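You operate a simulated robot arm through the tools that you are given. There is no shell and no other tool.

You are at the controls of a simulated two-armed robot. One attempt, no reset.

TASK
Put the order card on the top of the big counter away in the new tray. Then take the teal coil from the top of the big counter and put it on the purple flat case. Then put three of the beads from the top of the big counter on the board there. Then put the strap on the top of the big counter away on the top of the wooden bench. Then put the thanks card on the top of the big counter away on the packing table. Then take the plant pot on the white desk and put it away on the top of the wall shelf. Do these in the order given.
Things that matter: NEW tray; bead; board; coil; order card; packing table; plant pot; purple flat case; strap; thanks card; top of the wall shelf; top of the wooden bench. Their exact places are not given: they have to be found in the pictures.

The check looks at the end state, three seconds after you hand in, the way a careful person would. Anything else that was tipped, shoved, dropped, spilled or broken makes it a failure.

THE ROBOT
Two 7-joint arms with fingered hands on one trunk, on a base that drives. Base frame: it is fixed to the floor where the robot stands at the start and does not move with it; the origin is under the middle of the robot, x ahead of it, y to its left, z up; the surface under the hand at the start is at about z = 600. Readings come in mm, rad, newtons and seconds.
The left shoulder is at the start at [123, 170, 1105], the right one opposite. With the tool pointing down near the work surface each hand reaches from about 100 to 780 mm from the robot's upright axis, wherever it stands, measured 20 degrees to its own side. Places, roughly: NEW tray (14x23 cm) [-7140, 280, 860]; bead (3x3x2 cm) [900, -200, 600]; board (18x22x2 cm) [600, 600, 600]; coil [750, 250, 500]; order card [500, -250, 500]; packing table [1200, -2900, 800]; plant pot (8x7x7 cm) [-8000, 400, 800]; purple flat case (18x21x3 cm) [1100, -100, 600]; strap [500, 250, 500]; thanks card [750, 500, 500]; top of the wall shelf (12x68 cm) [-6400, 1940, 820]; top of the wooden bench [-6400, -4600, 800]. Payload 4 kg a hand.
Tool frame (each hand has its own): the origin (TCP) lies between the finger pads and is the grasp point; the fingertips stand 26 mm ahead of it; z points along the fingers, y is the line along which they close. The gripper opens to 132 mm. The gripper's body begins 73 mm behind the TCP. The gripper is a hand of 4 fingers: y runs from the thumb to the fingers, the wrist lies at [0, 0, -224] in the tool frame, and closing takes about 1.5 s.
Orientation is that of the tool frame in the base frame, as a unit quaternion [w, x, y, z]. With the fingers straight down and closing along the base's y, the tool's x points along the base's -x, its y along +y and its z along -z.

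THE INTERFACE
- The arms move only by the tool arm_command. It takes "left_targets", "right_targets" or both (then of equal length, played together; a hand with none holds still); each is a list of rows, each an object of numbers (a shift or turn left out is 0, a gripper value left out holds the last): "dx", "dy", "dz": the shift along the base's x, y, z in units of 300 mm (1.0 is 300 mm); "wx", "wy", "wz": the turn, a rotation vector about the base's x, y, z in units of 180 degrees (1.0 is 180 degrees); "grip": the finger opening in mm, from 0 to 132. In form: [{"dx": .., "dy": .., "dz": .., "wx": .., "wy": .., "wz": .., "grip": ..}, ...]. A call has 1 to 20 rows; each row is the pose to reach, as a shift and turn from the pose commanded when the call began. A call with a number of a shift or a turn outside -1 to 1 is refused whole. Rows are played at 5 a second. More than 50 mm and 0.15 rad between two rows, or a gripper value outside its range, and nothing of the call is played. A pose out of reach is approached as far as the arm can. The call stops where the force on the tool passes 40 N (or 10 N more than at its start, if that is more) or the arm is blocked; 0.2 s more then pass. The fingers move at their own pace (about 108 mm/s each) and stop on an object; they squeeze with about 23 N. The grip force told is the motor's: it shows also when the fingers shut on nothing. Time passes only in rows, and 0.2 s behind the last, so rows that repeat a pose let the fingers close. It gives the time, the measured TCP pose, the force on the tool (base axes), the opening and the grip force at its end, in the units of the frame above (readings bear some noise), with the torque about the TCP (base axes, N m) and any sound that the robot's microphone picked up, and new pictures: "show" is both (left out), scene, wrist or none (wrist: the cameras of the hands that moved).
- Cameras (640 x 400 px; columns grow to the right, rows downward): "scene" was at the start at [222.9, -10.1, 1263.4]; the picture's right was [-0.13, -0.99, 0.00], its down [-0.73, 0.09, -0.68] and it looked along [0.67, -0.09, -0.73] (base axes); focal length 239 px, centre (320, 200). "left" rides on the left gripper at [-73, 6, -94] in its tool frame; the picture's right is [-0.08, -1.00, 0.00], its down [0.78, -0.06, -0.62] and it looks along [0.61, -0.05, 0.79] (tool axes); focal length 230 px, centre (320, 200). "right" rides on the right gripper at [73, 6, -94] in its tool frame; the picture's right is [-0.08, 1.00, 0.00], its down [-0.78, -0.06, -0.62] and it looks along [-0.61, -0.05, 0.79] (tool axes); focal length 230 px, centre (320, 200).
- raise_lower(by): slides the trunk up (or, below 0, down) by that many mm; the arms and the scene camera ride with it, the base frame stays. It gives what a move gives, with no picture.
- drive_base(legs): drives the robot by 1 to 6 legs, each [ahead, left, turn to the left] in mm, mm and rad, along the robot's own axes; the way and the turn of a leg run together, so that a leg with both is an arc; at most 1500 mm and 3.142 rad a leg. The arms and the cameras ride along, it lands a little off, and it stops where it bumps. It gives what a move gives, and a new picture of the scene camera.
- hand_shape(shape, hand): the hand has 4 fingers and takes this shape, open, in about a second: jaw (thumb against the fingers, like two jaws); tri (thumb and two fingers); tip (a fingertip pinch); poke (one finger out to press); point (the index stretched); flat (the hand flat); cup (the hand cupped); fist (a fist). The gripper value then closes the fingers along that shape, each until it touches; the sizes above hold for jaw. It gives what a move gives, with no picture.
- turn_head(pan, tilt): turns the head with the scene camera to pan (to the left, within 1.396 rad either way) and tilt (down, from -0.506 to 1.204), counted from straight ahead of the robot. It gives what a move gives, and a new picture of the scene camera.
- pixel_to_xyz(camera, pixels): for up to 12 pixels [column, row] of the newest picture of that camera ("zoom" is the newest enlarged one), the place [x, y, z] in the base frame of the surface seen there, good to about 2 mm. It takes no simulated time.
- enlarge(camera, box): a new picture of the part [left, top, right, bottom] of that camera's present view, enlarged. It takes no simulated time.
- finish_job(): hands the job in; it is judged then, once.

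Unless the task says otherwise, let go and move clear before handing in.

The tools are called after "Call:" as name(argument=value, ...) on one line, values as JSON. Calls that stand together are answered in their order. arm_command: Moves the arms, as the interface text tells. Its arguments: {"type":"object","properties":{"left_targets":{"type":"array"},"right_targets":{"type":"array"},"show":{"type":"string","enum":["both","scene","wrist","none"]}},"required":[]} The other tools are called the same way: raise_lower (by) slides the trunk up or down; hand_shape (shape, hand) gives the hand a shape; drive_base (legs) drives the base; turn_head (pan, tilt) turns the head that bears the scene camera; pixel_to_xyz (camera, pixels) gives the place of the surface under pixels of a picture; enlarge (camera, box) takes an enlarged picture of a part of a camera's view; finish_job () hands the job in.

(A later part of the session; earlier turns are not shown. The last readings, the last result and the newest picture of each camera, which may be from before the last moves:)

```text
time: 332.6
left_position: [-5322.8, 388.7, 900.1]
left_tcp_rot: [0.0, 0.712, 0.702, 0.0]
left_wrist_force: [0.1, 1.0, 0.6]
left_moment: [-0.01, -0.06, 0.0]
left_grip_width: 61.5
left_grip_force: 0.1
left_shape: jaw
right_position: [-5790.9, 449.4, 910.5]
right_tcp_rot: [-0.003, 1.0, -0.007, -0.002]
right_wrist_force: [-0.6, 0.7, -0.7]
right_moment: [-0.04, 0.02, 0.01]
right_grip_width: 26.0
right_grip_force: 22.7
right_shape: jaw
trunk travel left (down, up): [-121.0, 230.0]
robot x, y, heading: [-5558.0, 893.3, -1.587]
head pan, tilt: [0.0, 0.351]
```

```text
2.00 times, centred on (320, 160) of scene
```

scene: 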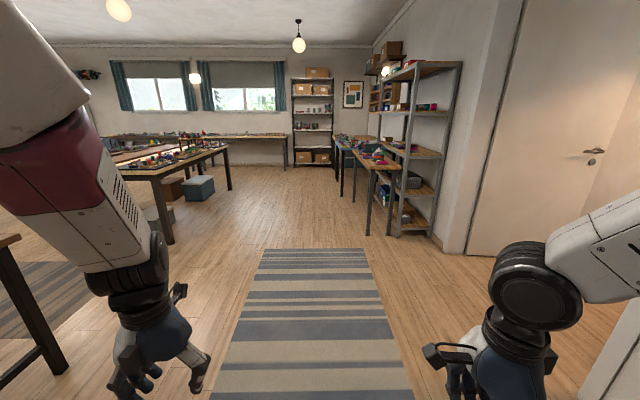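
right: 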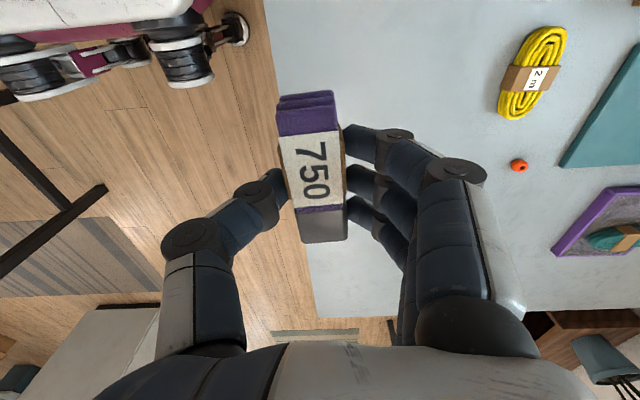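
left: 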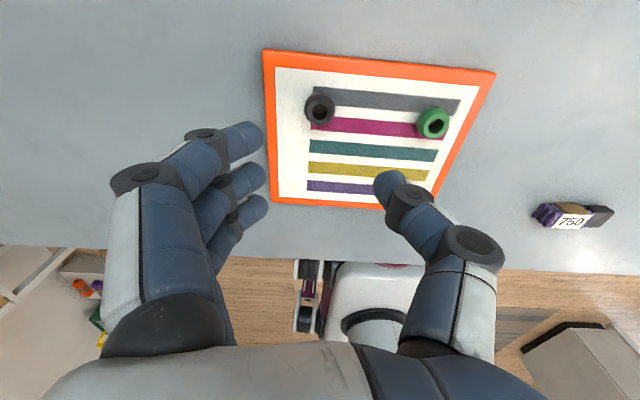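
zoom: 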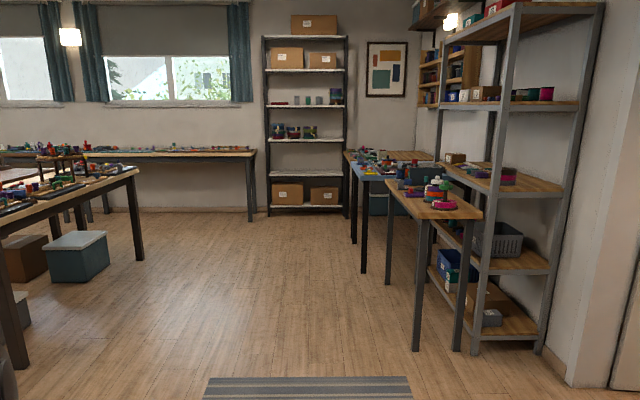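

There are several tables along the right wall at (340–400, 140–170). I'll measure which one is at about (-6400,-4600).

Call:
pixel_to_xyz(camera="scene", pixels=[[378, 164], [355, 148], [345, 143], [340, 137], [360, 137], [375, 210], [368, 225], [342, 190], [330, 180], [230, 190], [170, 240], [300, 175]])

Call:
enlarge(camera="scene", box=[320, 115, 416, 175])

```text
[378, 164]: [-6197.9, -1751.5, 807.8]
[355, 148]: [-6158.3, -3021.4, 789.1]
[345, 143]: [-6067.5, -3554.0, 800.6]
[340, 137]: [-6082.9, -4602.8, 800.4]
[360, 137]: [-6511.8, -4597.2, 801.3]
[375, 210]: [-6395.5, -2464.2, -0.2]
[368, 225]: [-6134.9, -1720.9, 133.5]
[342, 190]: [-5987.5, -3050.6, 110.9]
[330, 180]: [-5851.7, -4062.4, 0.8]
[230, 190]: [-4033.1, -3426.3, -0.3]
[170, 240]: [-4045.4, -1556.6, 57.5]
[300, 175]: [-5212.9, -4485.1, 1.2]
```

```text
6.67 times, centred on (368, 145) of scene
```

zoom: 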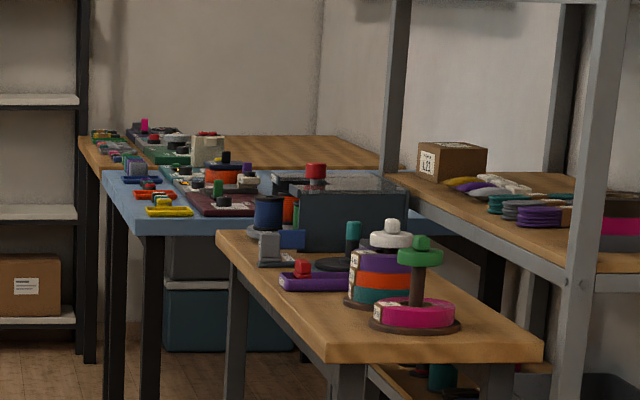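

The wooden-topped table at x≈−6080…−6750, y≈−4600, z≈801 matches the bench. I'll drive down the open lane (x≈−5250) towards it.

Call:
drive_base(legs=[[1400, 130, 0.01], [1400, 130, 0], [1400, 50, 0]])

Call:
turn_head(pan=-0.6, tilt=0.5)

```text
time: 352.8
left_position: [-5066.1, -3819.6, 899.4]
left_tcp_rot: [0.0, 0.711, 0.703, 0.001]
left_wrist_force: [0.0, 0.2, 0.2]
left_moment: [-0.01, 0.0, 0.0]
left_grip_width: 61.3
left_grip_force: 0.0
left_shape: jaw
right_position: [-5535.2, -3759.8, 910.3]
right_tcp_rot: [-0.003, 1.0, -0.006, 0.0]
right_wrist_force: [-0.1, 0.1, 0.0]
right_moment: [-0.03, 0.03, -0.04]
right_grip_width: 26.0
right_grip_force: 23.1
right_shape: jaw
trunk travel left (down, up): [-121.0, 230.0]
robot x, y, heading: [-5299.7, -3316.3, -1.589]
head pan, tilt: [0.0, 0.351]
```

scene: 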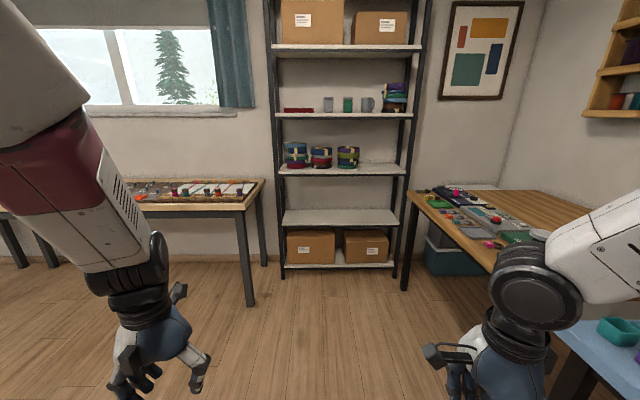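

```text
time: 353.8
left_position: [-5066.4, -3819.5, 900.4]
left_tcp_rot: [-0.001, 0.711, 0.703, -0.001]
left_wrist_force: [0.5, -0.1, -0.8]
left_moment: [-0.03, 0.0, -0.01]
left_grip_width: 61.5
left_grip_force: 0.1
left_shape: jaw
right_position: [-5535.0, -3760.5, 911.4]
right_tcp_rot: [-0.002, 1.0, -0.006, -0.001]
right_wrist_force: [0.7, 0.2, -1.0]
right_moment: [-0.03, 0.0, 0.03]
right_grip_width: 25.9
right_grip_force: 22.8
right_shape: jaw
trunk travel left (down, up): [-121.0, 230.0]
robot x, y, heading: [-5300.7, -3317.6, -1.583]
head pan, tilt: [-0.6, 0.499]
```

scene: 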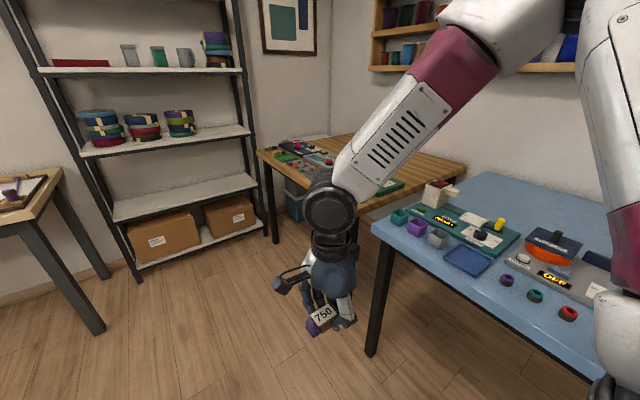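

The wooden bench is in the corner behind my hand, at (260–465, 140–200). I'll measure its top and the free area.

Call:
enlarge(camera="scene", box=[240, 110, 480, 260])

Call:
pixel_to_xyz(camera="scene", pixels=[[258, 152], [330, 138], [463, 168], [420, 165], [400, 185], [430, 185], [275, 240], [375, 350], [374, 225], [485, 173], [320, 145], [440, 170]])

```text
2.67 times, centred on (360, 185) of scene
```

zoom: 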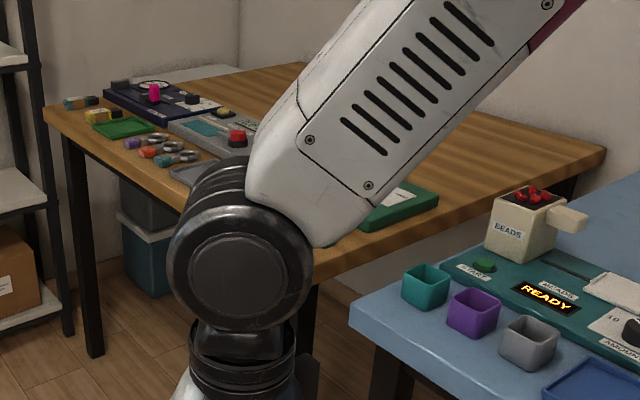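

```text
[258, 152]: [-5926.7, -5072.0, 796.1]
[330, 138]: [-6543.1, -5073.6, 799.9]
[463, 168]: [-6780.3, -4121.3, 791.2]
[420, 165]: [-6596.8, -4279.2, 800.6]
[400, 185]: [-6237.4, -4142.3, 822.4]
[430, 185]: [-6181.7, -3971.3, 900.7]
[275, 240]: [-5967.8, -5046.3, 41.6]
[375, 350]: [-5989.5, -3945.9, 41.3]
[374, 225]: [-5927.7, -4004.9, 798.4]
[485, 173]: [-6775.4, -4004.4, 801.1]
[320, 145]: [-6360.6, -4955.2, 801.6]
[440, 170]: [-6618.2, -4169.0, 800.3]
```

The bench spans x −5925…−6780, y −4120…−5075, with its top at z≈800 and things along its front edge. I'll check where the metal rack stands before I manoeuvre.

Call:
pixel_to_xyz(camera="scene", pixels=[[137, 280], [270, 243], [70, 150], [240, 72], [105, 330], [60, 190], [500, 330], [20, 215], [200, 300], [300, 300]])

```text
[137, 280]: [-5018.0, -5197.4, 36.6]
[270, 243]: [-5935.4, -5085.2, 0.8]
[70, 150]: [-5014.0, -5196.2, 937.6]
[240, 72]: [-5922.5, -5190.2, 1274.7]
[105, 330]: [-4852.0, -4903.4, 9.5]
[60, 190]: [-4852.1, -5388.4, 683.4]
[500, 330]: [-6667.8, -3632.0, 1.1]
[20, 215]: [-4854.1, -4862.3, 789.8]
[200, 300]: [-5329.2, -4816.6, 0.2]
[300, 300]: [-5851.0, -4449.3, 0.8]
```

The rack's front is at y≈−5197, so there's room to stand at about y=−4450. I'll shift away from the blue table, turn right to face the bench, then slide over in front of it.

Call:
drive_base(legs=[[0, 250, 0], [0, 0, -1.555], [0, 1120, 0]])

Call:
turn_head(pan=0.0, tilt=0.6)

```text
time: 370.1
left_position: [-5546.5, -4678.8, 898.8]
left_tcp_rot: [0.0, 1.0, 0.004, 0.0]
left_wrist_force: [0.7, 0.2, -0.5]
left_moment: [-0.01, -0.02, -0.02]
left_grip_width: 61.3
left_grip_force: 0.1
left_shape: jaw
right_position: [-5495.6, -4211.7, 909.7]
right_tcp_rot: [-0.003, 0.709, -0.705, 0.001]
right_wrist_force: [0.0, -0.3, -1.1]
right_moment: [0.01, -0.03, 0.05]
right_grip_width: 26.0
right_grip_force: 23.4
right_shape: jaw
trunk travel left (down, up): [-121.0, 230.0]
robot x, y, heading: [-5046.5, -4435.7, -3.137]
head pan, tilt: [-0.6, 0.499]
```

scene: 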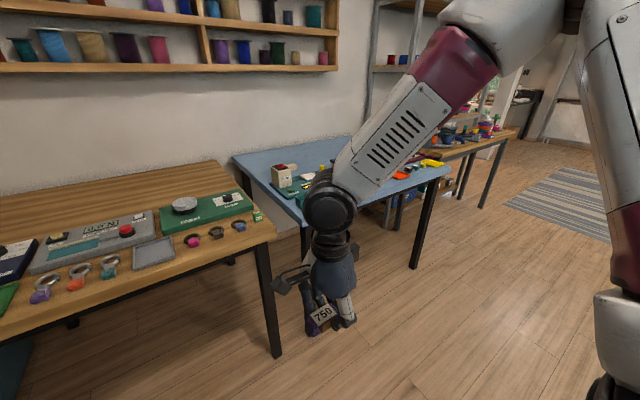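

```text
time: 371.1
left_position: [-5546.1, -4679.2, 900.7]
left_tcp_rot: [-0.001, 1.0, 0.004, 0.0]
left_wrist_force: [0.0, -0.3, 0.8]
left_moment: [0.0, 0.0, -0.02]
left_grip_width: 61.3
left_grip_force: 0.1
left_shape: jaw
right_position: [-5496.2, -4210.7, 911.5]
right_tcp_rot: [-0.003, 0.71, -0.705, 0.001]
right_wrist_force: [1.4, 0.4, -0.7]
right_moment: [0.03, -0.01, -0.01]
right_grip_width: 26.1
right_grip_force: 22.8
right_shape: jaw
trunk travel left (down, up): [-121.0, 230.0]
robot x, y, heading: [-5051.1, -4433.7, -3.138]
head pan, tilt: [0.0, 0.6]
```

scene: 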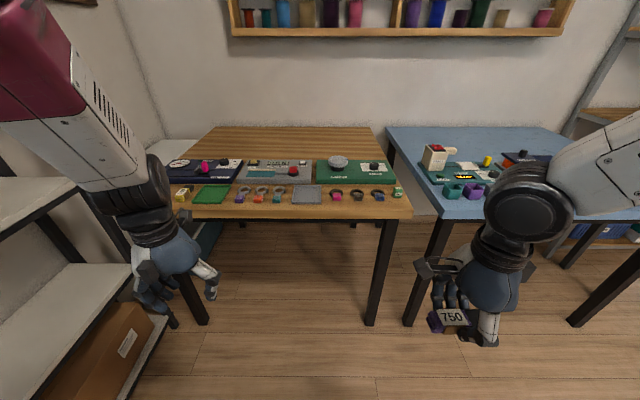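

The bench's back half is bare wood, with consoles and small things in front. I'll measure the console rear edges and gaps.

Call:
enlarge(camera="scene", box=[160, 115, 420, 225])

Call:
pixel_to_xyz(camera="scene", pixels=[[280, 155], [350, 155], [385, 155], [200, 155], [300, 150], [370, 145], [365, 130], [400, 210], [390, 180], [395, 170], [230, 140], [180, 212]])

```text
2.46 times, centred on (290, 170) of scene
```

zoom: 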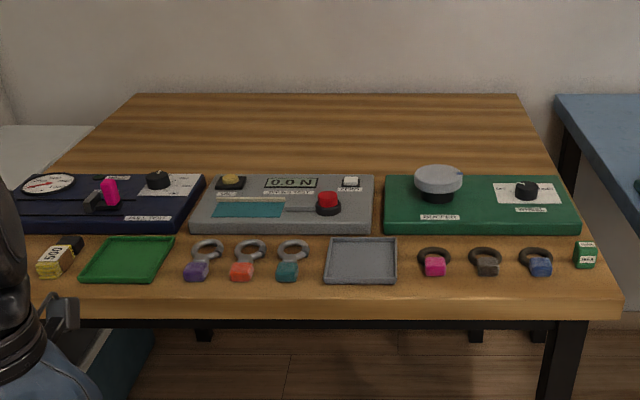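

```text
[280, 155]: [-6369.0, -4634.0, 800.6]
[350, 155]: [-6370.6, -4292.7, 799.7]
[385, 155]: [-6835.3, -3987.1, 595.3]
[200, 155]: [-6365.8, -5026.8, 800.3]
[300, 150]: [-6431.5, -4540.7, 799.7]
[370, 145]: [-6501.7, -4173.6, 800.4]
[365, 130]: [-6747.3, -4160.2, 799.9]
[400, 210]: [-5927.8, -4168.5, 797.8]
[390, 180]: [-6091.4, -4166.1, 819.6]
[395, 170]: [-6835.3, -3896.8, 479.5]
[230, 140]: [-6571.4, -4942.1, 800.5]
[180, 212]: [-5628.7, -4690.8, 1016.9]
```

Free wood starts behind the consoles at about x<-6330. I'll raise both hands for clearance and move closer, then re-measure the console rear edges.

Call:
arm_command(right_targets=[{"dz": 0.1}, {"dz": 0.2}, {"dz": 0.2}], left_targets=[{"dz": 0.13}, {"dz": 0.26}, {"dz": 0.36}], show="none")

Call:
drive_base(legs=[[0, 65, 0], [500, 0, 0]])

Call:
turn_head(pan=-0.1, tilt=0.7)

```text
time: 371.9
left_position: [-5571.5, -4700.0, 993.1]
left_tcp_rot: [-0.036, 0.999, 0.02, -0.004]
left_wrist_force: [0.3, -0.3, 0.5]
left_moment: [-0.03, 0.0, -0.01]
left_grip_width: 61.5
left_grip_force: 0.1
left_shape: jaw
left hand out of reach, approached as far as the arm can: row 2, 3
right_position: [-5495.6, -4210.5, 970.8]
right_tcp_rot: [-0.001, 0.709, -0.705, 0.001]
right_wrist_force: [0.6, 0.1, -0.2]
right_moment: [-0.01, -0.01, 0.01]
right_grip_width: 25.9
right_grip_force: 22.9
right_shape: jaw
trunk travel left (down, up): [-121.0, 230.0]
robot x, y, heading: [-5049.3, -4432.7, -3.133]
head pan, tilt: [0.0, 0.6]
```

```text
time: 375.6
left_position: [-6068.3, -4770.8, 987.6]
left_tcp_rot: [-0.033, 0.999, 0.021, 0.0]
left_wrist_force: [0.0, -0.1, 0.3]
left_moment: [0.0, 0.02, -0.01]
left_grip_width: 61.8
left_grip_force: 0.2
left_shape: jaw
right_position: [-5992.1, -4279.7, 971.9]
right_tcp_rot: [-0.003, 0.71, -0.705, 0.001]
right_wrist_force: [0.1, -0.1, -0.7]
right_moment: [0.01, 0.0, 0.01]
right_grip_width: 25.9
right_grip_force: 23.0
right_shape: jaw
trunk travel left (down, up): [-121.0, 230.0]
robot x, y, heading: [-5544.2, -4503.2, -3.135]
head pan, tilt: [0.0, 0.6]
```

scene: 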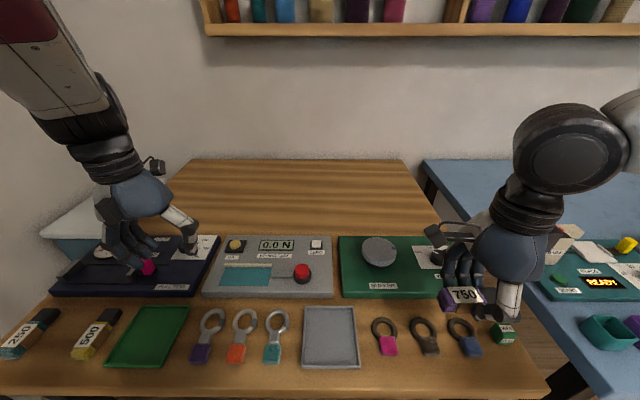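

```text
time: 376.3
left_position: [-6066.4, -4770.2, 988.5]
left_tcp_rot: [-0.037, 0.999, 0.022, 0.001]
left_wrist_force: [-0.4, 0.2, -0.2]
left_moment: [0.02, -0.02, -0.03]
left_grip_width: 61.7
left_grip_force: 0.1
left_shape: jaw
right_position: [-5991.5, -4278.9, 971.6]
right_tcp_rot: [-0.003, 0.71, -0.704, 0.001]
right_wrist_force: [0.4, -0.1, -0.4]
right_moment: [-0.01, -0.03, 0.01]
right_grip_width: 26.1
right_grip_force: 22.7
right_shape: jaw
trunk travel left (down, up): [-121.0, 230.0]
robot x, y, heading: [-5546.3, -4498.3, -3.138]
head pan, tilt: [-0.099, 0.7]
```

scene: 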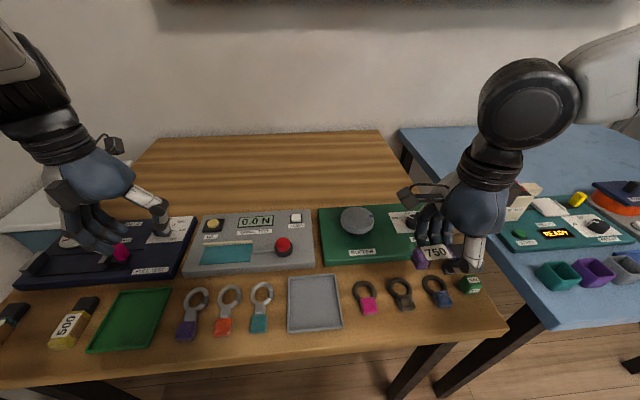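

Two other straps, 250 and 500, lie on this bench, so it is the right place. I'll measure the console rear edges and the clear wood.

Call:
pixel_to_xyz(camera="scene", pixels=[[320, 207], [400, 206], [250, 211], [357, 208], [358, 218], [330, 195], [330, 180], [380, 190], [285, 243], [296, 216], [300, 195], [390, 165]])

```text
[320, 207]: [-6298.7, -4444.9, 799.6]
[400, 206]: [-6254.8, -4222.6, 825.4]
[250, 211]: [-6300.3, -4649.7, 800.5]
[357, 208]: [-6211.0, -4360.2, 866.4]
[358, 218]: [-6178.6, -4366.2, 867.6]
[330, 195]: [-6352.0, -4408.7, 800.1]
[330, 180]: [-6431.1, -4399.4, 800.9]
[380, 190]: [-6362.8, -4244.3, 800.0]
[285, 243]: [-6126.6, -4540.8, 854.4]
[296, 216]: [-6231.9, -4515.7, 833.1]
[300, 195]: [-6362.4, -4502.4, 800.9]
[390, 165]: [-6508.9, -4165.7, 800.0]
```

Console backs end at x≈−6265 (z 825), and the wood behind them is clear. I'll move 135 mm closer and bring the strap over (-6385,-4275).

Call:
drive_base(legs=[[135, 0, 0]])

```text
time: 377.6
left_position: [-6201.3, -4771.8, 989.7]
left_tcp_rot: [-0.037, 0.999, 0.023, 0.0]
left_wrist_force: [-1.2, -0.7, 0.8]
left_moment: [-0.03, 0.01, 0.01]
left_grip_width: 61.5
left_grip_force: 0.0
left_shape: jaw
right_position: [-6126.0, -4278.6, 969.8]
right_tcp_rot: [-0.002, 0.709, -0.705, 0.0]
right_wrist_force: [0.5, -0.3, -0.7]
right_moment: [-0.02, -0.02, 0.0]
right_grip_width: 26.0
right_grip_force: 23.0
right_shape: jaw
trunk travel left (down, up): [-121.0, 230.0]
robot x, y, heading: [-5681.3, -4501.9, -3.135]
head pan, tilt: [-0.099, 0.7]
```

scene: 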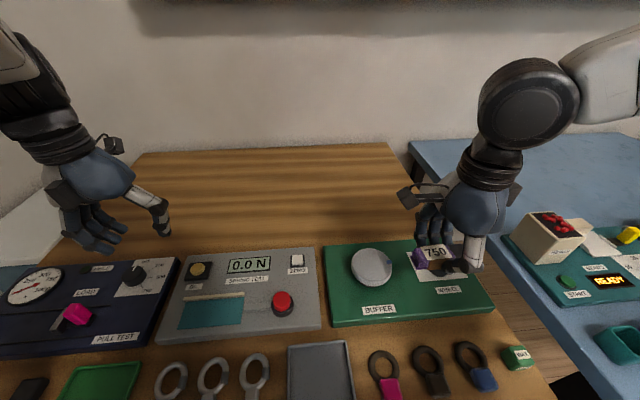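

The bench is clear ahead of the hand. I'll extend it over the free wood at z≈960, then check.

Call:
arm_command(right_targets=[{"dx": -0.145}, {"dx": -0.29}, {"dx": -0.435}, {"dx": -0.58}, {"dx": -0.725}, {"dx": -0.863, "dz": -0.05}, {"dx": -0.863, "dz": -0.16}, {"dx": -0.863, "dz": -0.2}, {"dx": -0.863, "dz": -0.2}])

```text
time: 379.6
left_position: [-6200.9, -4771.9, 988.8]
left_tcp_rot: [-0.038, 0.999, 0.024, 0.0]
left_wrist_force: [0.4, -0.2, 0.6]
left_moment: [0.0, 0.02, 0.0]
left_grip_width: 61.4
left_grip_force: 0.0
left_shape: jaw
right_position: [-6383.9, -4278.8, 910.3]
right_tcp_rot: [-0.002, 0.709, -0.705, 0.001]
right_wrist_force: [0.6, 0.2, 0.4]
right_moment: [0.02, -0.02, 0.02]
right_grip_width: 26.0
right_grip_force: 22.9
right_shape: jaw
trunk travel left (down, up): [-121.0, 230.0]
robot x, y, heading: [-5679.2, -4507.7, -3.135]
head pan, tilt: [-0.099, 0.7]
```

scene: 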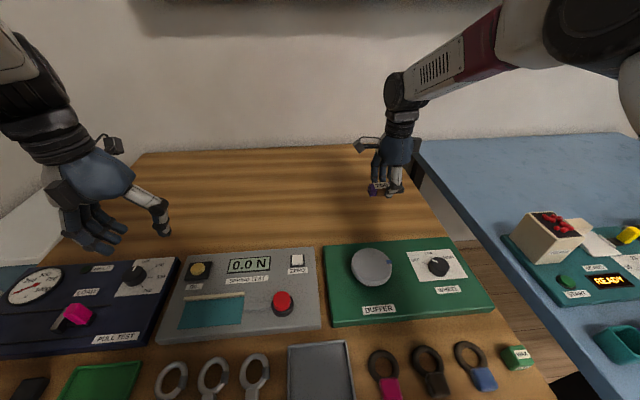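
right: 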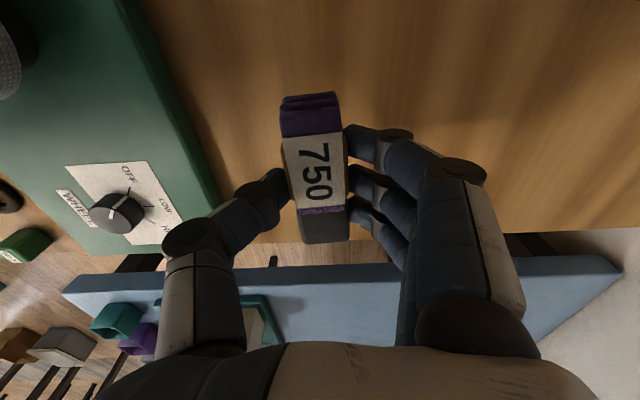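

Wood lies under the strap at the axis point (320,123), with the green console clear to the left. I'll lower to z≈833 and then probe.

Call:
arm_command(right_targets=[{"dz": -0.1}, {"dz": -0.18}, {"dz": -0.23}, {"dz": -0.256}, {"dz": -0.256}], show="wrist")

```text
time: 380.8
left_position: [-6200.1, -4772.3, 989.2]
left_tcp_rot: [-0.039, 0.999, 0.024, 0.0]
left_wrist_force: [0.0, 0.2, -0.5]
left_moment: [0.0, -0.03, -0.03]
left_grip_width: 61.7
left_grip_force: 0.1
left_shape: jaw
right_position: [-6382.4, -4280.3, 834.0]
right_tcp_rot: [-0.002, 0.71, -0.705, 0.001]
right_wrist_force: [0.0, -0.5, -0.8]
right_moment: [0.04, -0.06, 0.0]
right_grip_width: 26.0
right_grip_force: 22.9
right_shape: jaw
trunk travel left (down, up): [-121.0, 230.0]
robot x, y, heading: [-5679.0, -4505.8, -3.136]
head pan, tilt: [-0.099, 0.7]
```

right: 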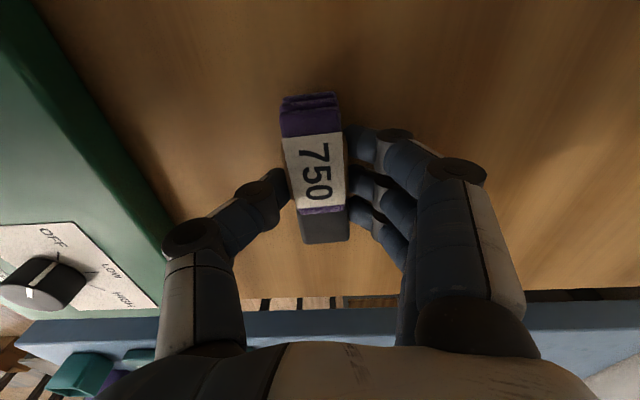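

Call:
arm_command(right_targets=[{"dz": -0.006}, {"dz": -0.012}, {"dz": -0.012}], show="none")

```text
time: 381.6
left_position: [-6200.5, -4771.6, 988.2]
left_tcp_rot: [-0.039, 0.999, 0.023, -0.001]
left_wrist_force: [-0.4, 1.1, -0.2]
left_moment: [0.04, 0.01, 0.01]
left_grip_width: 61.5
left_grip_force: 0.2
left_shape: jaw
right_position: [-6384.1, -4279.5, 831.0]
right_tcp_rot: [-0.002, 0.71, -0.705, 0.002]
right_wrist_force: [-1.0, 0.0, -0.5]
right_moment: [-0.03, 0.0, 0.0]
right_grip_width: 25.8
right_grip_force: 23.2
right_shape: jaw
trunk travel left (down, up): [-121.0, 230.0]
robot x, y, heading: [-5673.6, -4505.7, -3.138]
head pan, tilt: [-0.099, 0.7]
```

Call:
arm_command(right_targets=[{"dz": -0.005}, {"dz": -0.009}, {"dz": -0.009}], show="none")

```text
time: 382.4
left_position: [-6200.3, -4772.6, 989.0]
left_tcp_rot: [-0.039, 0.999, 0.024, 0.0]
left_wrist_force: [-0.4, 0.5, -0.1]
left_moment: [0.0, 0.02, -0.02]
left_grip_width: 61.6
left_grip_force: 0.1
left_shape: jaw
right_position: [-6384.2, -4279.4, 828.0]
right_tcp_rot: [-0.001, 0.709, -0.705, 0.0]
right_wrist_force: [0.8, -0.7, 3.9]
right_moment: [-0.05, 0.0, 0.0]
right_grip_width: 25.8
right_grip_force: 23.0
right_shape: jaw
trunk travel left (down, up): [-121.0, 230.0]
robot x, y, heading: [-5680.5, -4503.9, -3.135]
head pan, tilt: [-0.099, 0.7]
```

The strap is touching the bench: 3.9 N upward at z=828. I'll open gently and rise.

Call:
arm_command(right_targets=[{"dz": 0.0, "grip": 34}, {"dz": 0.0, "grip": 45}, {"dz": 0.0, "grip": 50}, {"dz": 0.0, "grip": 50}, {"dz": 0.03, "grip": 50}, {"dz": 0.12, "grip": 50}, {"dz": 0.26, "grip": 50}, {"dz": 0.4, "grip": 50}, {"dz": 0.48, "grip": 50}, {"dz": 0.48, "grip": 50}])

```text
time: 384.6
left_position: [-6200.9, -4771.7, 988.7]
left_tcp_rot: [-0.039, 0.999, 0.023, 0.0]
left_wrist_force: [0.0, -0.2, 0.3]
left_moment: [0.01, 0.02, -0.02]
left_grip_width: 61.6
left_grip_force: 0.0
left_shape: jaw
right_position: [-6384.0, -4279.0, 974.3]
right_tcp_rot: [-0.002, 0.709, -0.705, 0.001]
right_wrist_force: [0.4, -0.8, -0.1]
right_moment: [0.0, 0.0, 0.0]
right_grip_width: 49.7
right_grip_force: 0.0
right_shape: jaw
trunk travel left (down, up): [-121.0, 230.0]
robot x, y, heading: [-5677.8, -4500.4, -3.137]
head pan, tilt: [-0.099, 0.7]
```

scene: 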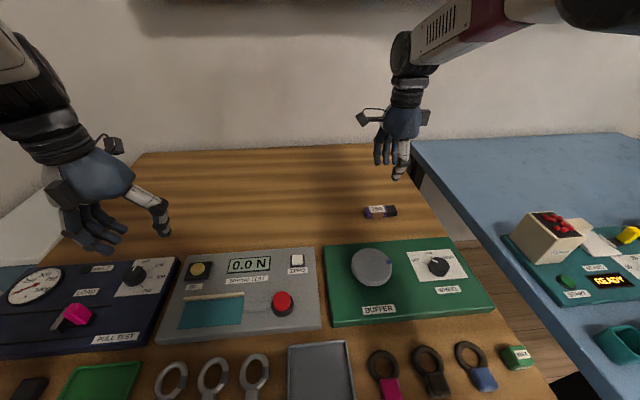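
right: 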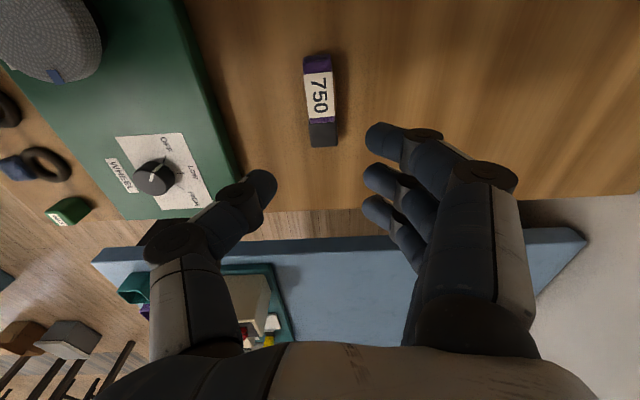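

The strap lies on the bench. I'll draw the right hand back over the front, back the base out and return along the same lane.

Call:
arm_command(right_targets=[{"dx": 0.15}, {"dx": 0.3}, {"dx": 0.45}, {"dx": 0.6}, {"dx": 0.75}, {"dx": 0.85}], show="none")

Call:
drive_base(legs=[[-620, 0, 0], [0, -1180, 0], [0, 0, -1.575]])

Call:
turn_head(pan=0.0, tilt=0.35)

```text
time: 386.0
left_position: [-6201.3, -4770.3, 988.7]
left_tcp_rot: [-0.038, 0.999, 0.022, 0.001]
left_wrist_force: [0.1, 0.1, -0.4]
left_moment: [-0.01, -0.02, -0.01]
left_grip_width: 61.7
left_grip_force: 0.1
left_shape: jaw
right_position: [-6127.0, -4277.6, 972.2]
right_tcp_rot: [-0.002, 0.71, -0.705, 0.001]
right_wrist_force: [-0.3, -0.1, -0.1]
right_moment: [-0.02, -0.03, 0.0]
right_grip_width: 49.5
right_grip_force: 0.1
right_shape: jaw
trunk travel left (down, up): [-121.0, 230.0]
robot x, y, heading: [-5678.7, -4501.6, -3.135]
head pan, tilt: [-0.099, 0.7]
```

```text
time: 403.5
left_position: [-5352.7, -2796.4, 989.2]
left_tcp_rot: [-0.027, 0.729, -0.684, 0.027]
left_wrist_force: [-0.7, 0.2, 0.0]
left_moment: [0.01, 0.01, 0.01]
left_grip_width: 61.4
left_grip_force: 0.0
left_shape: jaw
right_position: [-4857.7, -2859.0, 973.3]
right_tcp_rot: [0.001, -0.012, 1.0, -0.003]
right_wrist_force: [0.0, 0.4, -0.3]
right_moment: [-0.01, 0.01, -0.03]
right_grip_width: 49.9
right_grip_force: 0.0
right_shape: jaw
trunk travel left (down, up): [-121.0, 230.0]
robot x, y, heading: [-5074.0, -3316.8, 1.599]
head pan, tilt: [-0.099, 0.7]
```

scene: 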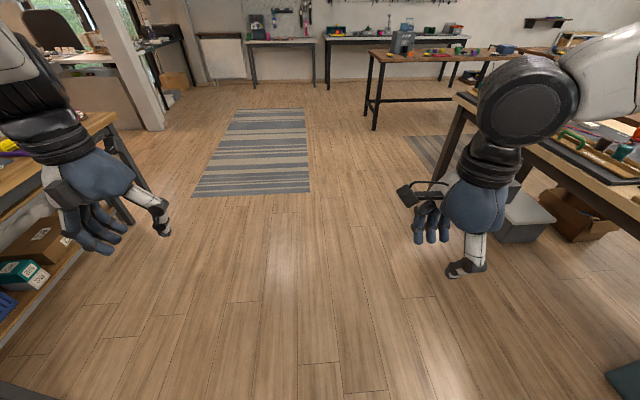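

```text
time: 404.4
left_position: [-5351.9, -2796.5, 988.6]
left_tcp_rot: [-0.027, 0.73, -0.683, 0.027]
left_wrist_force: [0.1, -0.1, -0.6]
left_moment: [0.03, 0.01, 0.06]
left_grip_width: 61.6
left_grip_force: 0.0
left_shape: jaw
right_position: [-4858.8, -2861.3, 972.6]
right_tcp_rot: [0.001, -0.012, 1.0, -0.003]
right_wrist_force: [0.2, -0.4, -0.3]
right_moment: [0.01, 0.01, 0.01]
right_grip_width: 49.2
right_grip_force: 0.1
right_shape: jaw
trunk travel left (down, up): [-121.0, 230.0]
robot x, y, heading: [-5074.2, -3313.0, 1.595]
head pan, tilt: [0.0, 0.351]
```

scene: 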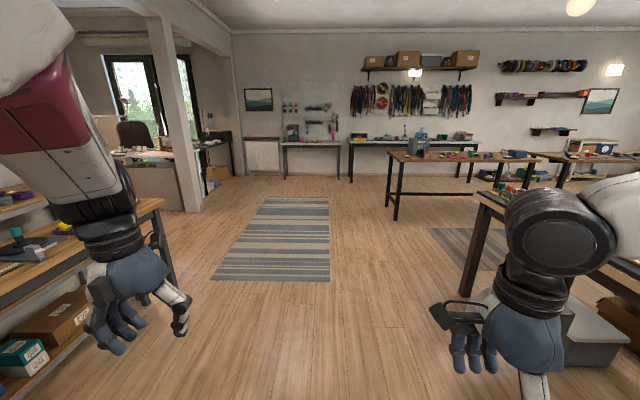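

The lane back is clear. I'll drive to y≈840 and turn right into the aisle.

Call:
drive_base(legs=[[1400, 0, -0.02], [1400, 0, 0], [1370, 0, 0], [0, 0, -1.575]])

```text
time: 428.2
left_position: [-4599.9, 1125.9, 988.3]
left_tcp_rot: [0.0, -0.022, 0.999, -0.038]
left_wrist_force: [-0.1, -0.5, -0.5]
left_moment: [-0.02, -0.01, -0.02]
left_grip_width: 61.4
left_grip_force: 0.0
left_shape: jaw
right_position: [-4672.1, 630.8, 973.5]
right_tcp_rot: [-0.002, 0.705, 0.709, -0.003]
right_wrist_force: [-0.1, 0.5, -0.1]
right_moment: [0.03, -0.02, -0.02]
right_grip_width: 49.6
right_grip_force: 0.0
right_shape: jaw
trunk travel left (down, up): [-121.0, 230.0]
robot x, y, heading: [-5121.8, 856.7, 0.001]
head pan, tilt: [0.0, 0.351]
```

scene: 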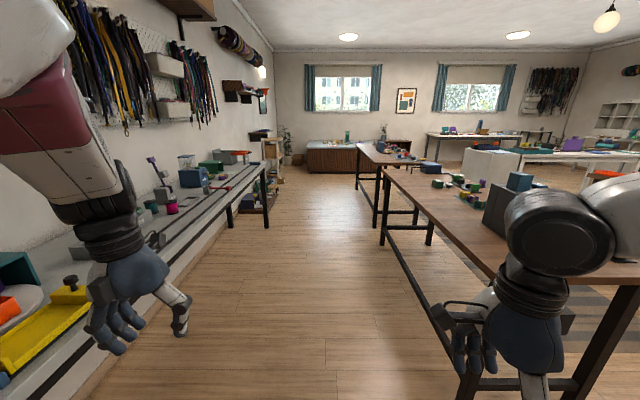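

In the aisle at heading 0. I'll drive about 4850 mm ahead to the counter.

Call:
drive_base(legs=[[1250, 0, 0], [1250, 0, 0], [1250, 0, 0], [1100, 0, 0]])

Call:
turn_head(pan=0.0, tilt=0.7)

```text
time: 451.5
left_position: [224.8, 1205.9, 988.5]
left_tcp_rot: [0.0, -0.035, 0.999, -0.039]
left_wrist_force: [0.3, 0.4, 0.9]
left_moment: [0.03, 0.01, 0.0]
left_grip_width: 61.4
left_grip_force: 0.1
left_shape: jaw
right_position: [164.2, 711.3, 972.8]
right_tcp_rot: [-0.001, 0.696, 0.718, -0.003]
right_wrist_force: [0.2, -1.0, -1.0]
right_moment: [0.01, 0.0, 0.0]
right_grip_width: 49.3
right_grip_force: 0.1
right_shape: jaw
trunk travel left (down, up): [-121.0, 230.0]
robot x, y, heading: [-289.4, 927.4, 0.033]
head pan, tilt: [0.0, 0.351]
```

scene: 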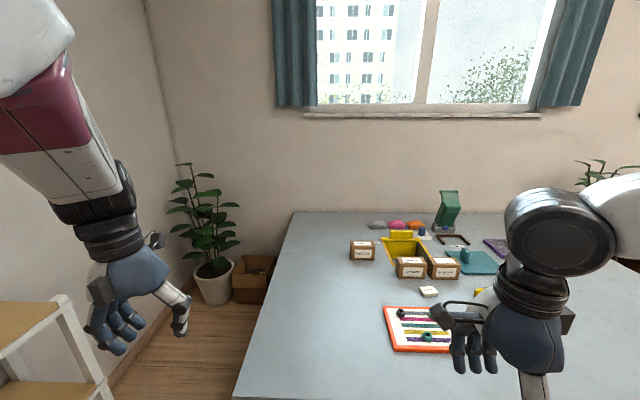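

```text
time: 452.3
left_position: [224.8, 1205.4, 988.6]
left_tcp_rot: [0.0, -0.034, 0.999, -0.039]
left_wrist_force: [0.5, -0.3, -0.2]
left_moment: [-0.01, -0.04, 0.01]
left_grip_width: 61.5
left_grip_force: 0.1
left_shape: jaw
right_position: [164.9, 710.9, 974.0]
right_tcp_rot: [-0.001, 0.697, 0.718, -0.003]
right_wrist_force: [0.0, -0.2, 0.0]
right_moment: [0.01, -0.02, 0.03]
right_grip_width: 49.6
right_grip_force: 0.1
right_shape: jaw
trunk travel left (down, up): [-121.0, 230.0]
robot x, y, heading: [-291.7, 928.1, 0.026]
head pan, tilt: [0.0, 0.7]
```

scene: 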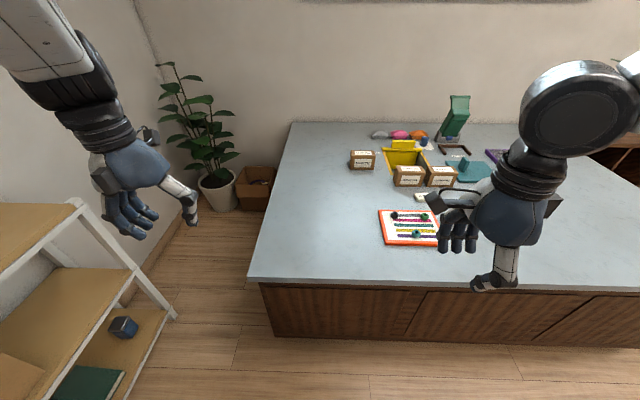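

The counter is ahead, with the thanks card at about (423,197) near the two front boxes. I'll drive to about (35,690) so the card is in the right hand's range.

Call:
drive_base(legs=[[120, 0, -0.028], [0, -240, 0], [205, 0, 0]])

Call:
turn_head(pan=-0.1, tilt=0.85)

```text
time: 457.1
left_position: [558.5, 955.7, 989.3]
left_tcp_rot: [0.0, -0.023, 0.999, -0.039]
left_wrist_force: [-0.4, -0.2, 0.4]
left_moment: [0.0, 0.04, -0.03]
left_grip_width: 61.5
left_grip_force: 0.1
left_shape: jaw
right_position: [485.5, 462.7, 971.9]
right_tcp_rot: [-0.001, 0.705, 0.709, -0.002]
right_wrist_force: [1.0, 0.0, -0.8]
right_moment: [0.0, -0.01, 0.04]
right_grip_width: 49.6
right_grip_force: 0.1
right_shape: jaw
trunk travel left (down, up): [-121.0, 230.0]
robot x, y, heading: [34.9, 687.3, 0.006]
head pan, tilt: [0.0, 0.7]
```

scene: 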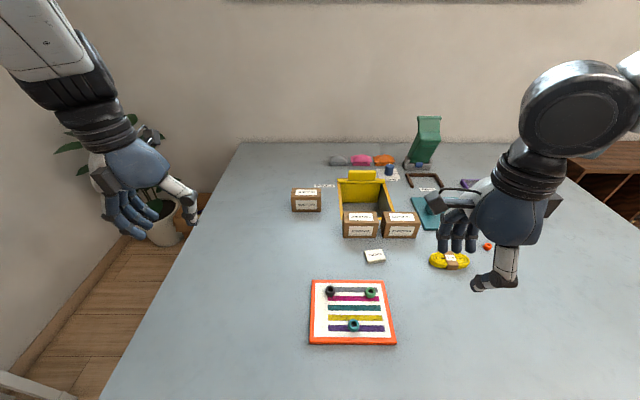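

```text
time: 457.8
left_position: [559.2, 955.4, 988.9]
left_tcp_rot: [0.0, -0.023, 0.999, -0.039]
left_wrist_force: [0.4, 0.1, 0.0]
left_moment: [0.02, -0.01, 0.0]
left_grip_width: 61.7
left_grip_force: 0.1
left_shape: jaw
right_position: [485.4, 462.6, 972.5]
right_tcp_rot: [0.0, 0.705, 0.709, -0.003]
right_wrist_force: [-0.2, 0.2, -0.3]
right_moment: [0.0, 0.02, -0.03]
right_grip_width: 49.5
right_grip_force: 0.2
right_shape: jaw
trunk travel left (down, up): [-121.0, 230.0]
robot x, y, heading: [35.7, 687.5, 0.001]
head pan, tilt: [-0.099, 0.85]
```

scene: 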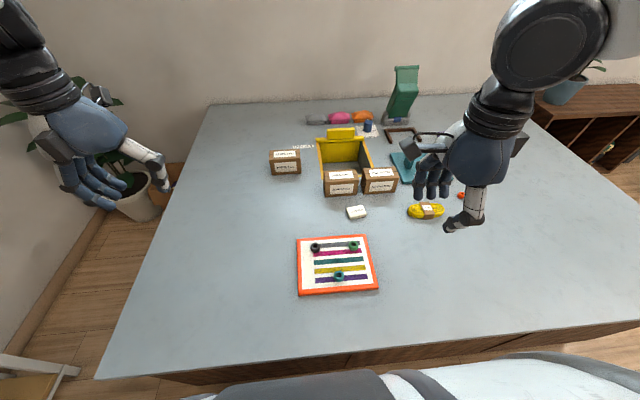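

Call:
enlarge(camera="scene", box=[310, 150, 406, 225])

Call:
pixel_to_xyz(camera="scene", pixels=[[347, 208], [364, 206], [367, 214], [349, 217], [357, 211], [340, 193], [379, 191], [325, 196], [396, 190], [340, 173], [357, 219], [380, 175]])

```text
5.33 times, centred on (358, 188) of scene
```

zoom: 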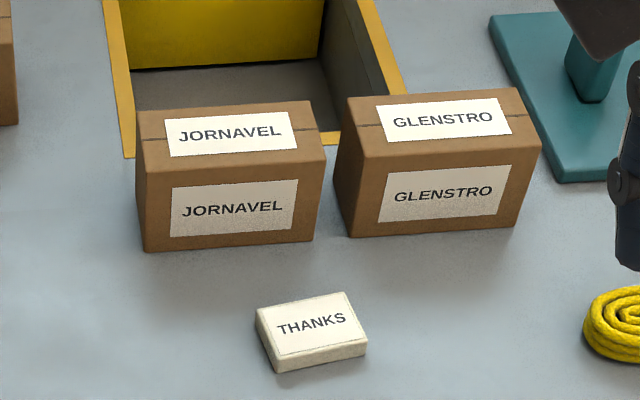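

```text
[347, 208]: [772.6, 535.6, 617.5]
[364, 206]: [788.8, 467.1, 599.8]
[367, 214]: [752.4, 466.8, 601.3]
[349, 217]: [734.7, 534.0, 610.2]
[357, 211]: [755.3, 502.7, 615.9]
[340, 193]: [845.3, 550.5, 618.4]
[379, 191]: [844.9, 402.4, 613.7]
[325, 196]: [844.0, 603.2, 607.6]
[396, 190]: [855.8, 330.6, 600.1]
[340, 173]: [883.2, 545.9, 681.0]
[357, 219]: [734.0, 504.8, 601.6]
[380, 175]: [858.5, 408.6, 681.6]
```

The thanks card is about 70 mm in front of the boxes (their fronts are at x≈845, tops at z≈682). I'll sample its top corners for the angle.

Call:
pixel_to_xyz(camera="zoom", pixels=[[262, 313], [342, 296], [362, 338], [278, 352], [312, 325], [260, 312], [344, 295], [364, 342]])

```text
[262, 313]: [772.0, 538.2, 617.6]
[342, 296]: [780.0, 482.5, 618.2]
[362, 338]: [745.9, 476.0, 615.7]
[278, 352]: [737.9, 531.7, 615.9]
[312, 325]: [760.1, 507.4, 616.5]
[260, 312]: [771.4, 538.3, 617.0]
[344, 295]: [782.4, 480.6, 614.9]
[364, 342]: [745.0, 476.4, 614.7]
```

The card is centred at (759,507), turned about 8°. I'll bring the right hand over it with the fingers closing along its length, clear of the boxes.

Call:
arm_command(right_targets=[{"dx": 0.076, "dy": 0.012, "dz": -0.03, "wz": 0.045, "grip": 95}, {"dx": 0.152, "dy": 0.024, "dz": -0.07, "wz": 0.09}, {"dx": 0.228, "dy": 0.037, "dz": -0.12, "wz": 0.136}, {"dx": 0.304, "dy": 0.049, "dz": -0.18, "wz": 0.181}, {"dx": 0.38, "dy": 0.061, "dz": -0.25, "wz": 0.226}, {"dx": 0.456, "dy": 0.073, "dz": -0.32, "wz": 0.271}, {"dx": 0.532, "dy": 0.086, "dz": -0.4, "wz": 0.317}, {"dx": 0.609, "dy": 0.098, "dz": -0.48, "wz": 0.362}, {"dx": 0.685, "dy": 0.11, "dz": -0.57, "wz": 0.407}, {"dx": 0.761, "dy": 0.122, "dz": -0.66, "wz": 0.452}, {"dx": 0.837, "dy": 0.135, "dz": -0.74, "wz": 0.498}, {"dx": 0.913, "dy": 0.147, "dz": -0.82, "wz": 0.543}, {"dx": 0.913, "dy": 0.147, "dz": -0.86, "wz": 0.543}, {"dx": 0.913, "dy": 0.147, "dz": -0.86, "wz": 0.543}])

```text
time: 460.8
left_position: [558.4, 956.6, 989.4]
left_tcp_rot: [0.0, -0.023, 0.999, -0.039]
left_wrist_force: [-0.1, -0.7, -0.8]
left_moment: [-0.03, 0.02, -0.02]
left_grip_width: 61.5
left_grip_force: 0.0
left_shape: jaw
right_position: [760.7, 506.6, 715.2]
right_tcp_rot: [0.001, -0.071, 0.997, -0.001]
right_wrist_force: [-0.1, 0.4, -0.2]
right_moment: [0.0, 0.02, -0.04]
right_grip_width: 94.6
right_grip_force: 0.1
right_shape: jaw
trunk travel left (down, up): [-121.0, 230.0]
robot x, y, heading: [37.0, 686.2, 0.003]
head pan, tilt: [-0.099, 0.85]
```

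scene: 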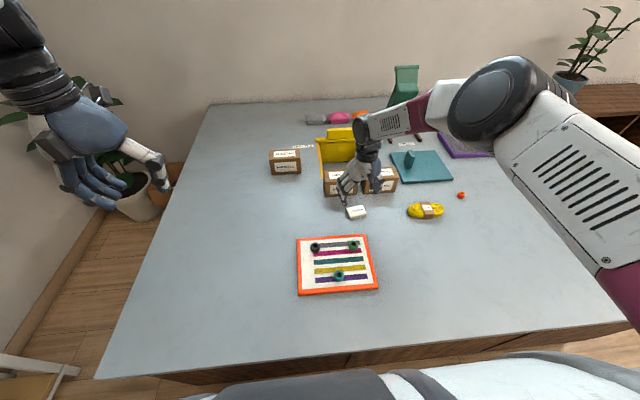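
right: 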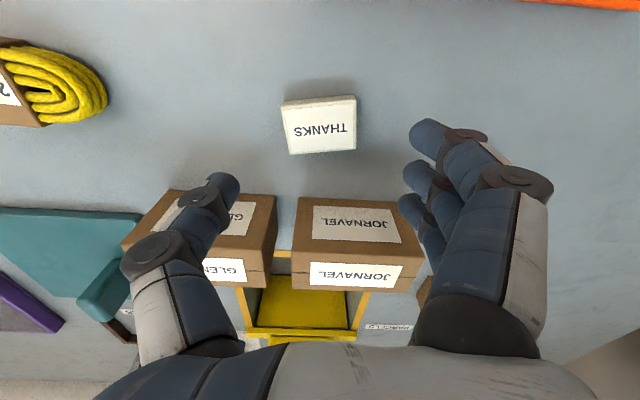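

The card is centred at (318,127) under the hand's axis, and the boxes stay clear. I'll go down and close on it.

Call:
arm_command(right_targets=[{"dz": -0.1}, {"dz": -0.19}, {"dz": -0.25}, {"dz": -0.28}, {"dz": -0.28, "grip": 65}, {"dz": -0.28, "grip": 40}, {"dz": -0.28, "grip": 40}, {"dz": -0.28, "grip": 40}, {"dz": -0.28, "grip": 40}])

```text
time: 462.8
left_position: [559.7, 954.9, 987.6]
left_tcp_rot: [-0.001, -0.023, 0.999, -0.039]
left_wrist_force: [0.4, -0.3, -1.1]
left_moment: [0.0, 0.0, 0.0]
left_grip_width: 61.5
left_grip_force: 0.2
left_shape: jaw
right_position: [760.3, 507.4, 629.7]
right_tcp_rot: [0.001, -0.07, 0.998, -0.002]
right_wrist_force: [0.2, 0.1, 0.5]
right_moment: [-0.01, 0.0, -0.01]
right_grip_width: 56.2
right_grip_force: 22.7
right_shape: jaw
trunk travel left (down, up): [-121.0, 230.0]
robot x, y, heading: [36.0, 688.9, 0.005]
head pan, tilt: [-0.099, 0.85]
```

scene: 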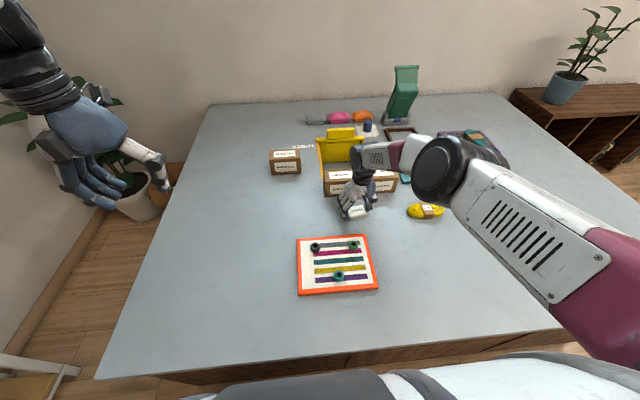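
right: 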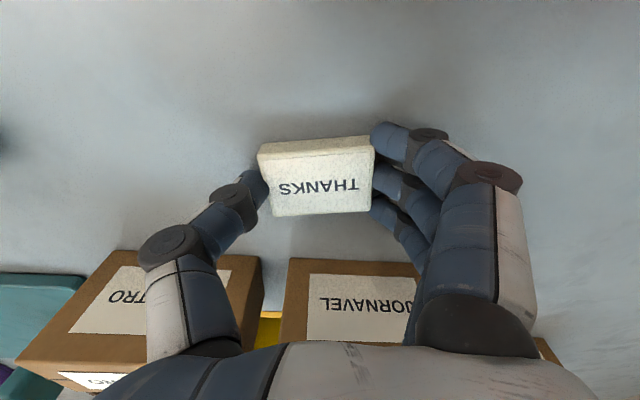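

The card is held (56 mm, 23 N). I'll lift it, retract above the counter, then back off to drive to the packing table.

Call:
arm_command(right_targets=[{"dz": 0.12}, {"dz": 0.26}, {"dz": 0.4}, {"dz": 0.54}, {"dz": 0.68}, {"dx": -0.05, "dz": 0.82}, {"dx": -0.15, "dy": -0.02, "dz": 0.92}, {"dx": -0.28, "dy": -0.05, "dz": 0.98}, {"dx": -0.42, "dy": -0.08, "dz": 1.0}, {"dx": -0.56, "dy": -0.1, "dz": 1.0}, {"dx": -0.7, "dy": -0.12, "dz": 1.0}, {"dx": -0.84, "dy": -0.14, "dz": 1.0}, {"dx": -0.9, "dy": -0.15, "dz": 1.0}])

Call:
drive_base(legs=[[-265, 0, 0], [0, -1000, 0], [0, -850, 0]])

Call:
turn_head(pan=-0.5, tilt=0.45)

```text
time: 465.6
left_position: [558.7, 955.5, 988.9]
left_tcp_rot: [0.0, -0.023, 0.999, -0.039]
left_wrist_force: [-0.1, 0.1, 0.2]
left_moment: [0.04, 0.0, -0.02]
left_grip_width: 61.8
left_grip_force: 0.1
left_shape: jaw
right_position: [489.6, 461.1, 929.8]
right_tcp_rot: [0.001, -0.07, 0.998, -0.002]
right_wrist_force: [-0.7, 0.1, 0.3]
right_moment: [-0.01, 0.0, 0.01]
right_grip_width: 56.1
right_grip_force: 22.8
right_shape: jaw
trunk travel left (down, up): [-121.0, 230.0]
robot x, y, heading: [35.2, 689.1, 0.001]
head pan, tilt: [-0.099, 0.85]
```

scene: 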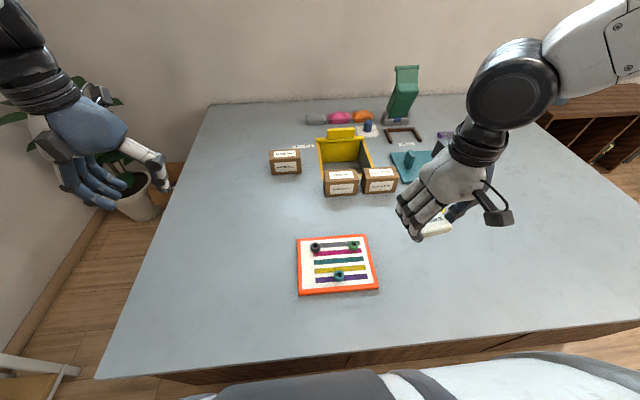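
right: 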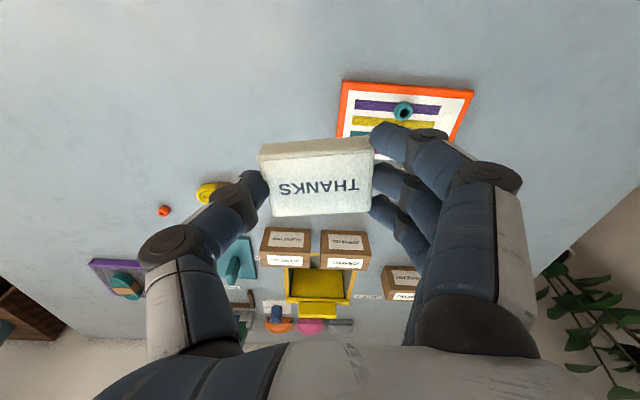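

```text
time: 483.6
left_position: [301.7, -887.2, 987.0]
left_tcp_rot: [0.0, -0.026, 0.999, -0.038]
left_wrist_force: [0.3, 0.3, 0.0]
left_moment: [0.0, 0.02, -0.04]
left_grip_width: 61.5
left_grip_force: 0.0
left_shape: jaw
right_position: [236.6, -1380.5, 930.5]
right_tcp_rot: [0.001, -0.074, 0.997, -0.002]
right_wrist_force: [0.2, -0.1, 0.4]
right_moment: [0.0, 0.03, 0.01]
right_grip_width: 56.0
right_grip_force: 22.9
right_shape: jaw
trunk travel left (down, up): [-121.0, 230.0]
robot x, y, heading: [-219.5, -1154.4, 0.012]
head pan, tilt: [-0.099, 0.85]
```

scene: 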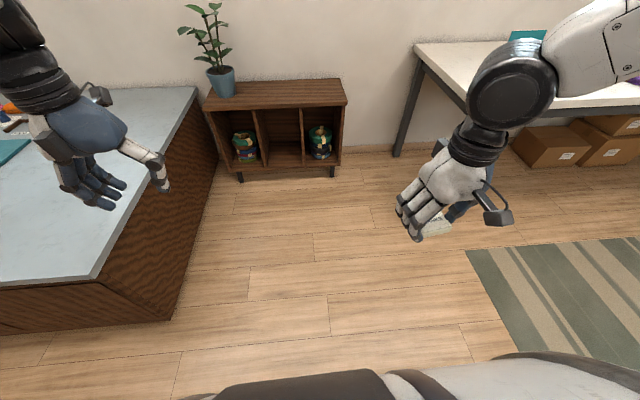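

```text
time: 484.4
left_position: [303.4, -886.3, 988.7]
left_tcp_rot: [0.0, -0.027, 0.999, -0.039]
left_wrist_force: [0.1, -0.2, 0.2]
left_moment: [0.02, -0.03, 0.01]
left_grip_width: 61.5
left_grip_force: 0.0
left_shape: jaw
right_position: [237.7, -1380.5, 929.8]
right_tcp_rot: [0.0, -0.075, 0.997, -0.001]
right_wrist_force: [0.2, 0.2, 0.2]
right_moment: [-0.02, 0.02, -0.03]
right_grip_width: 55.8
right_grip_force: 22.8
right_shape: jaw
trunk travel left (down, up): [-121.0, 230.0]
robot x, y, heading: [-214.5, -1159.5, 0.01]
head pan, tilt: [-0.499, 0.45]
```

scene: 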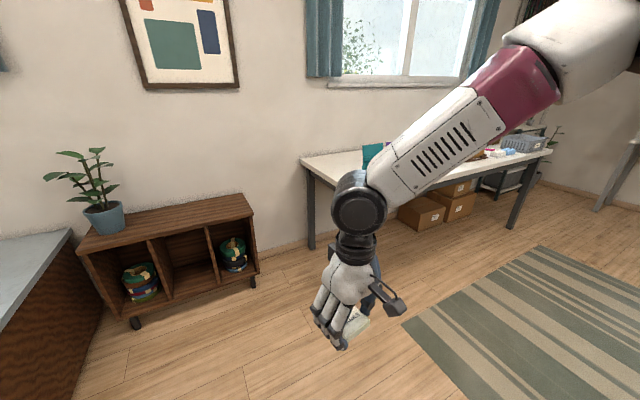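

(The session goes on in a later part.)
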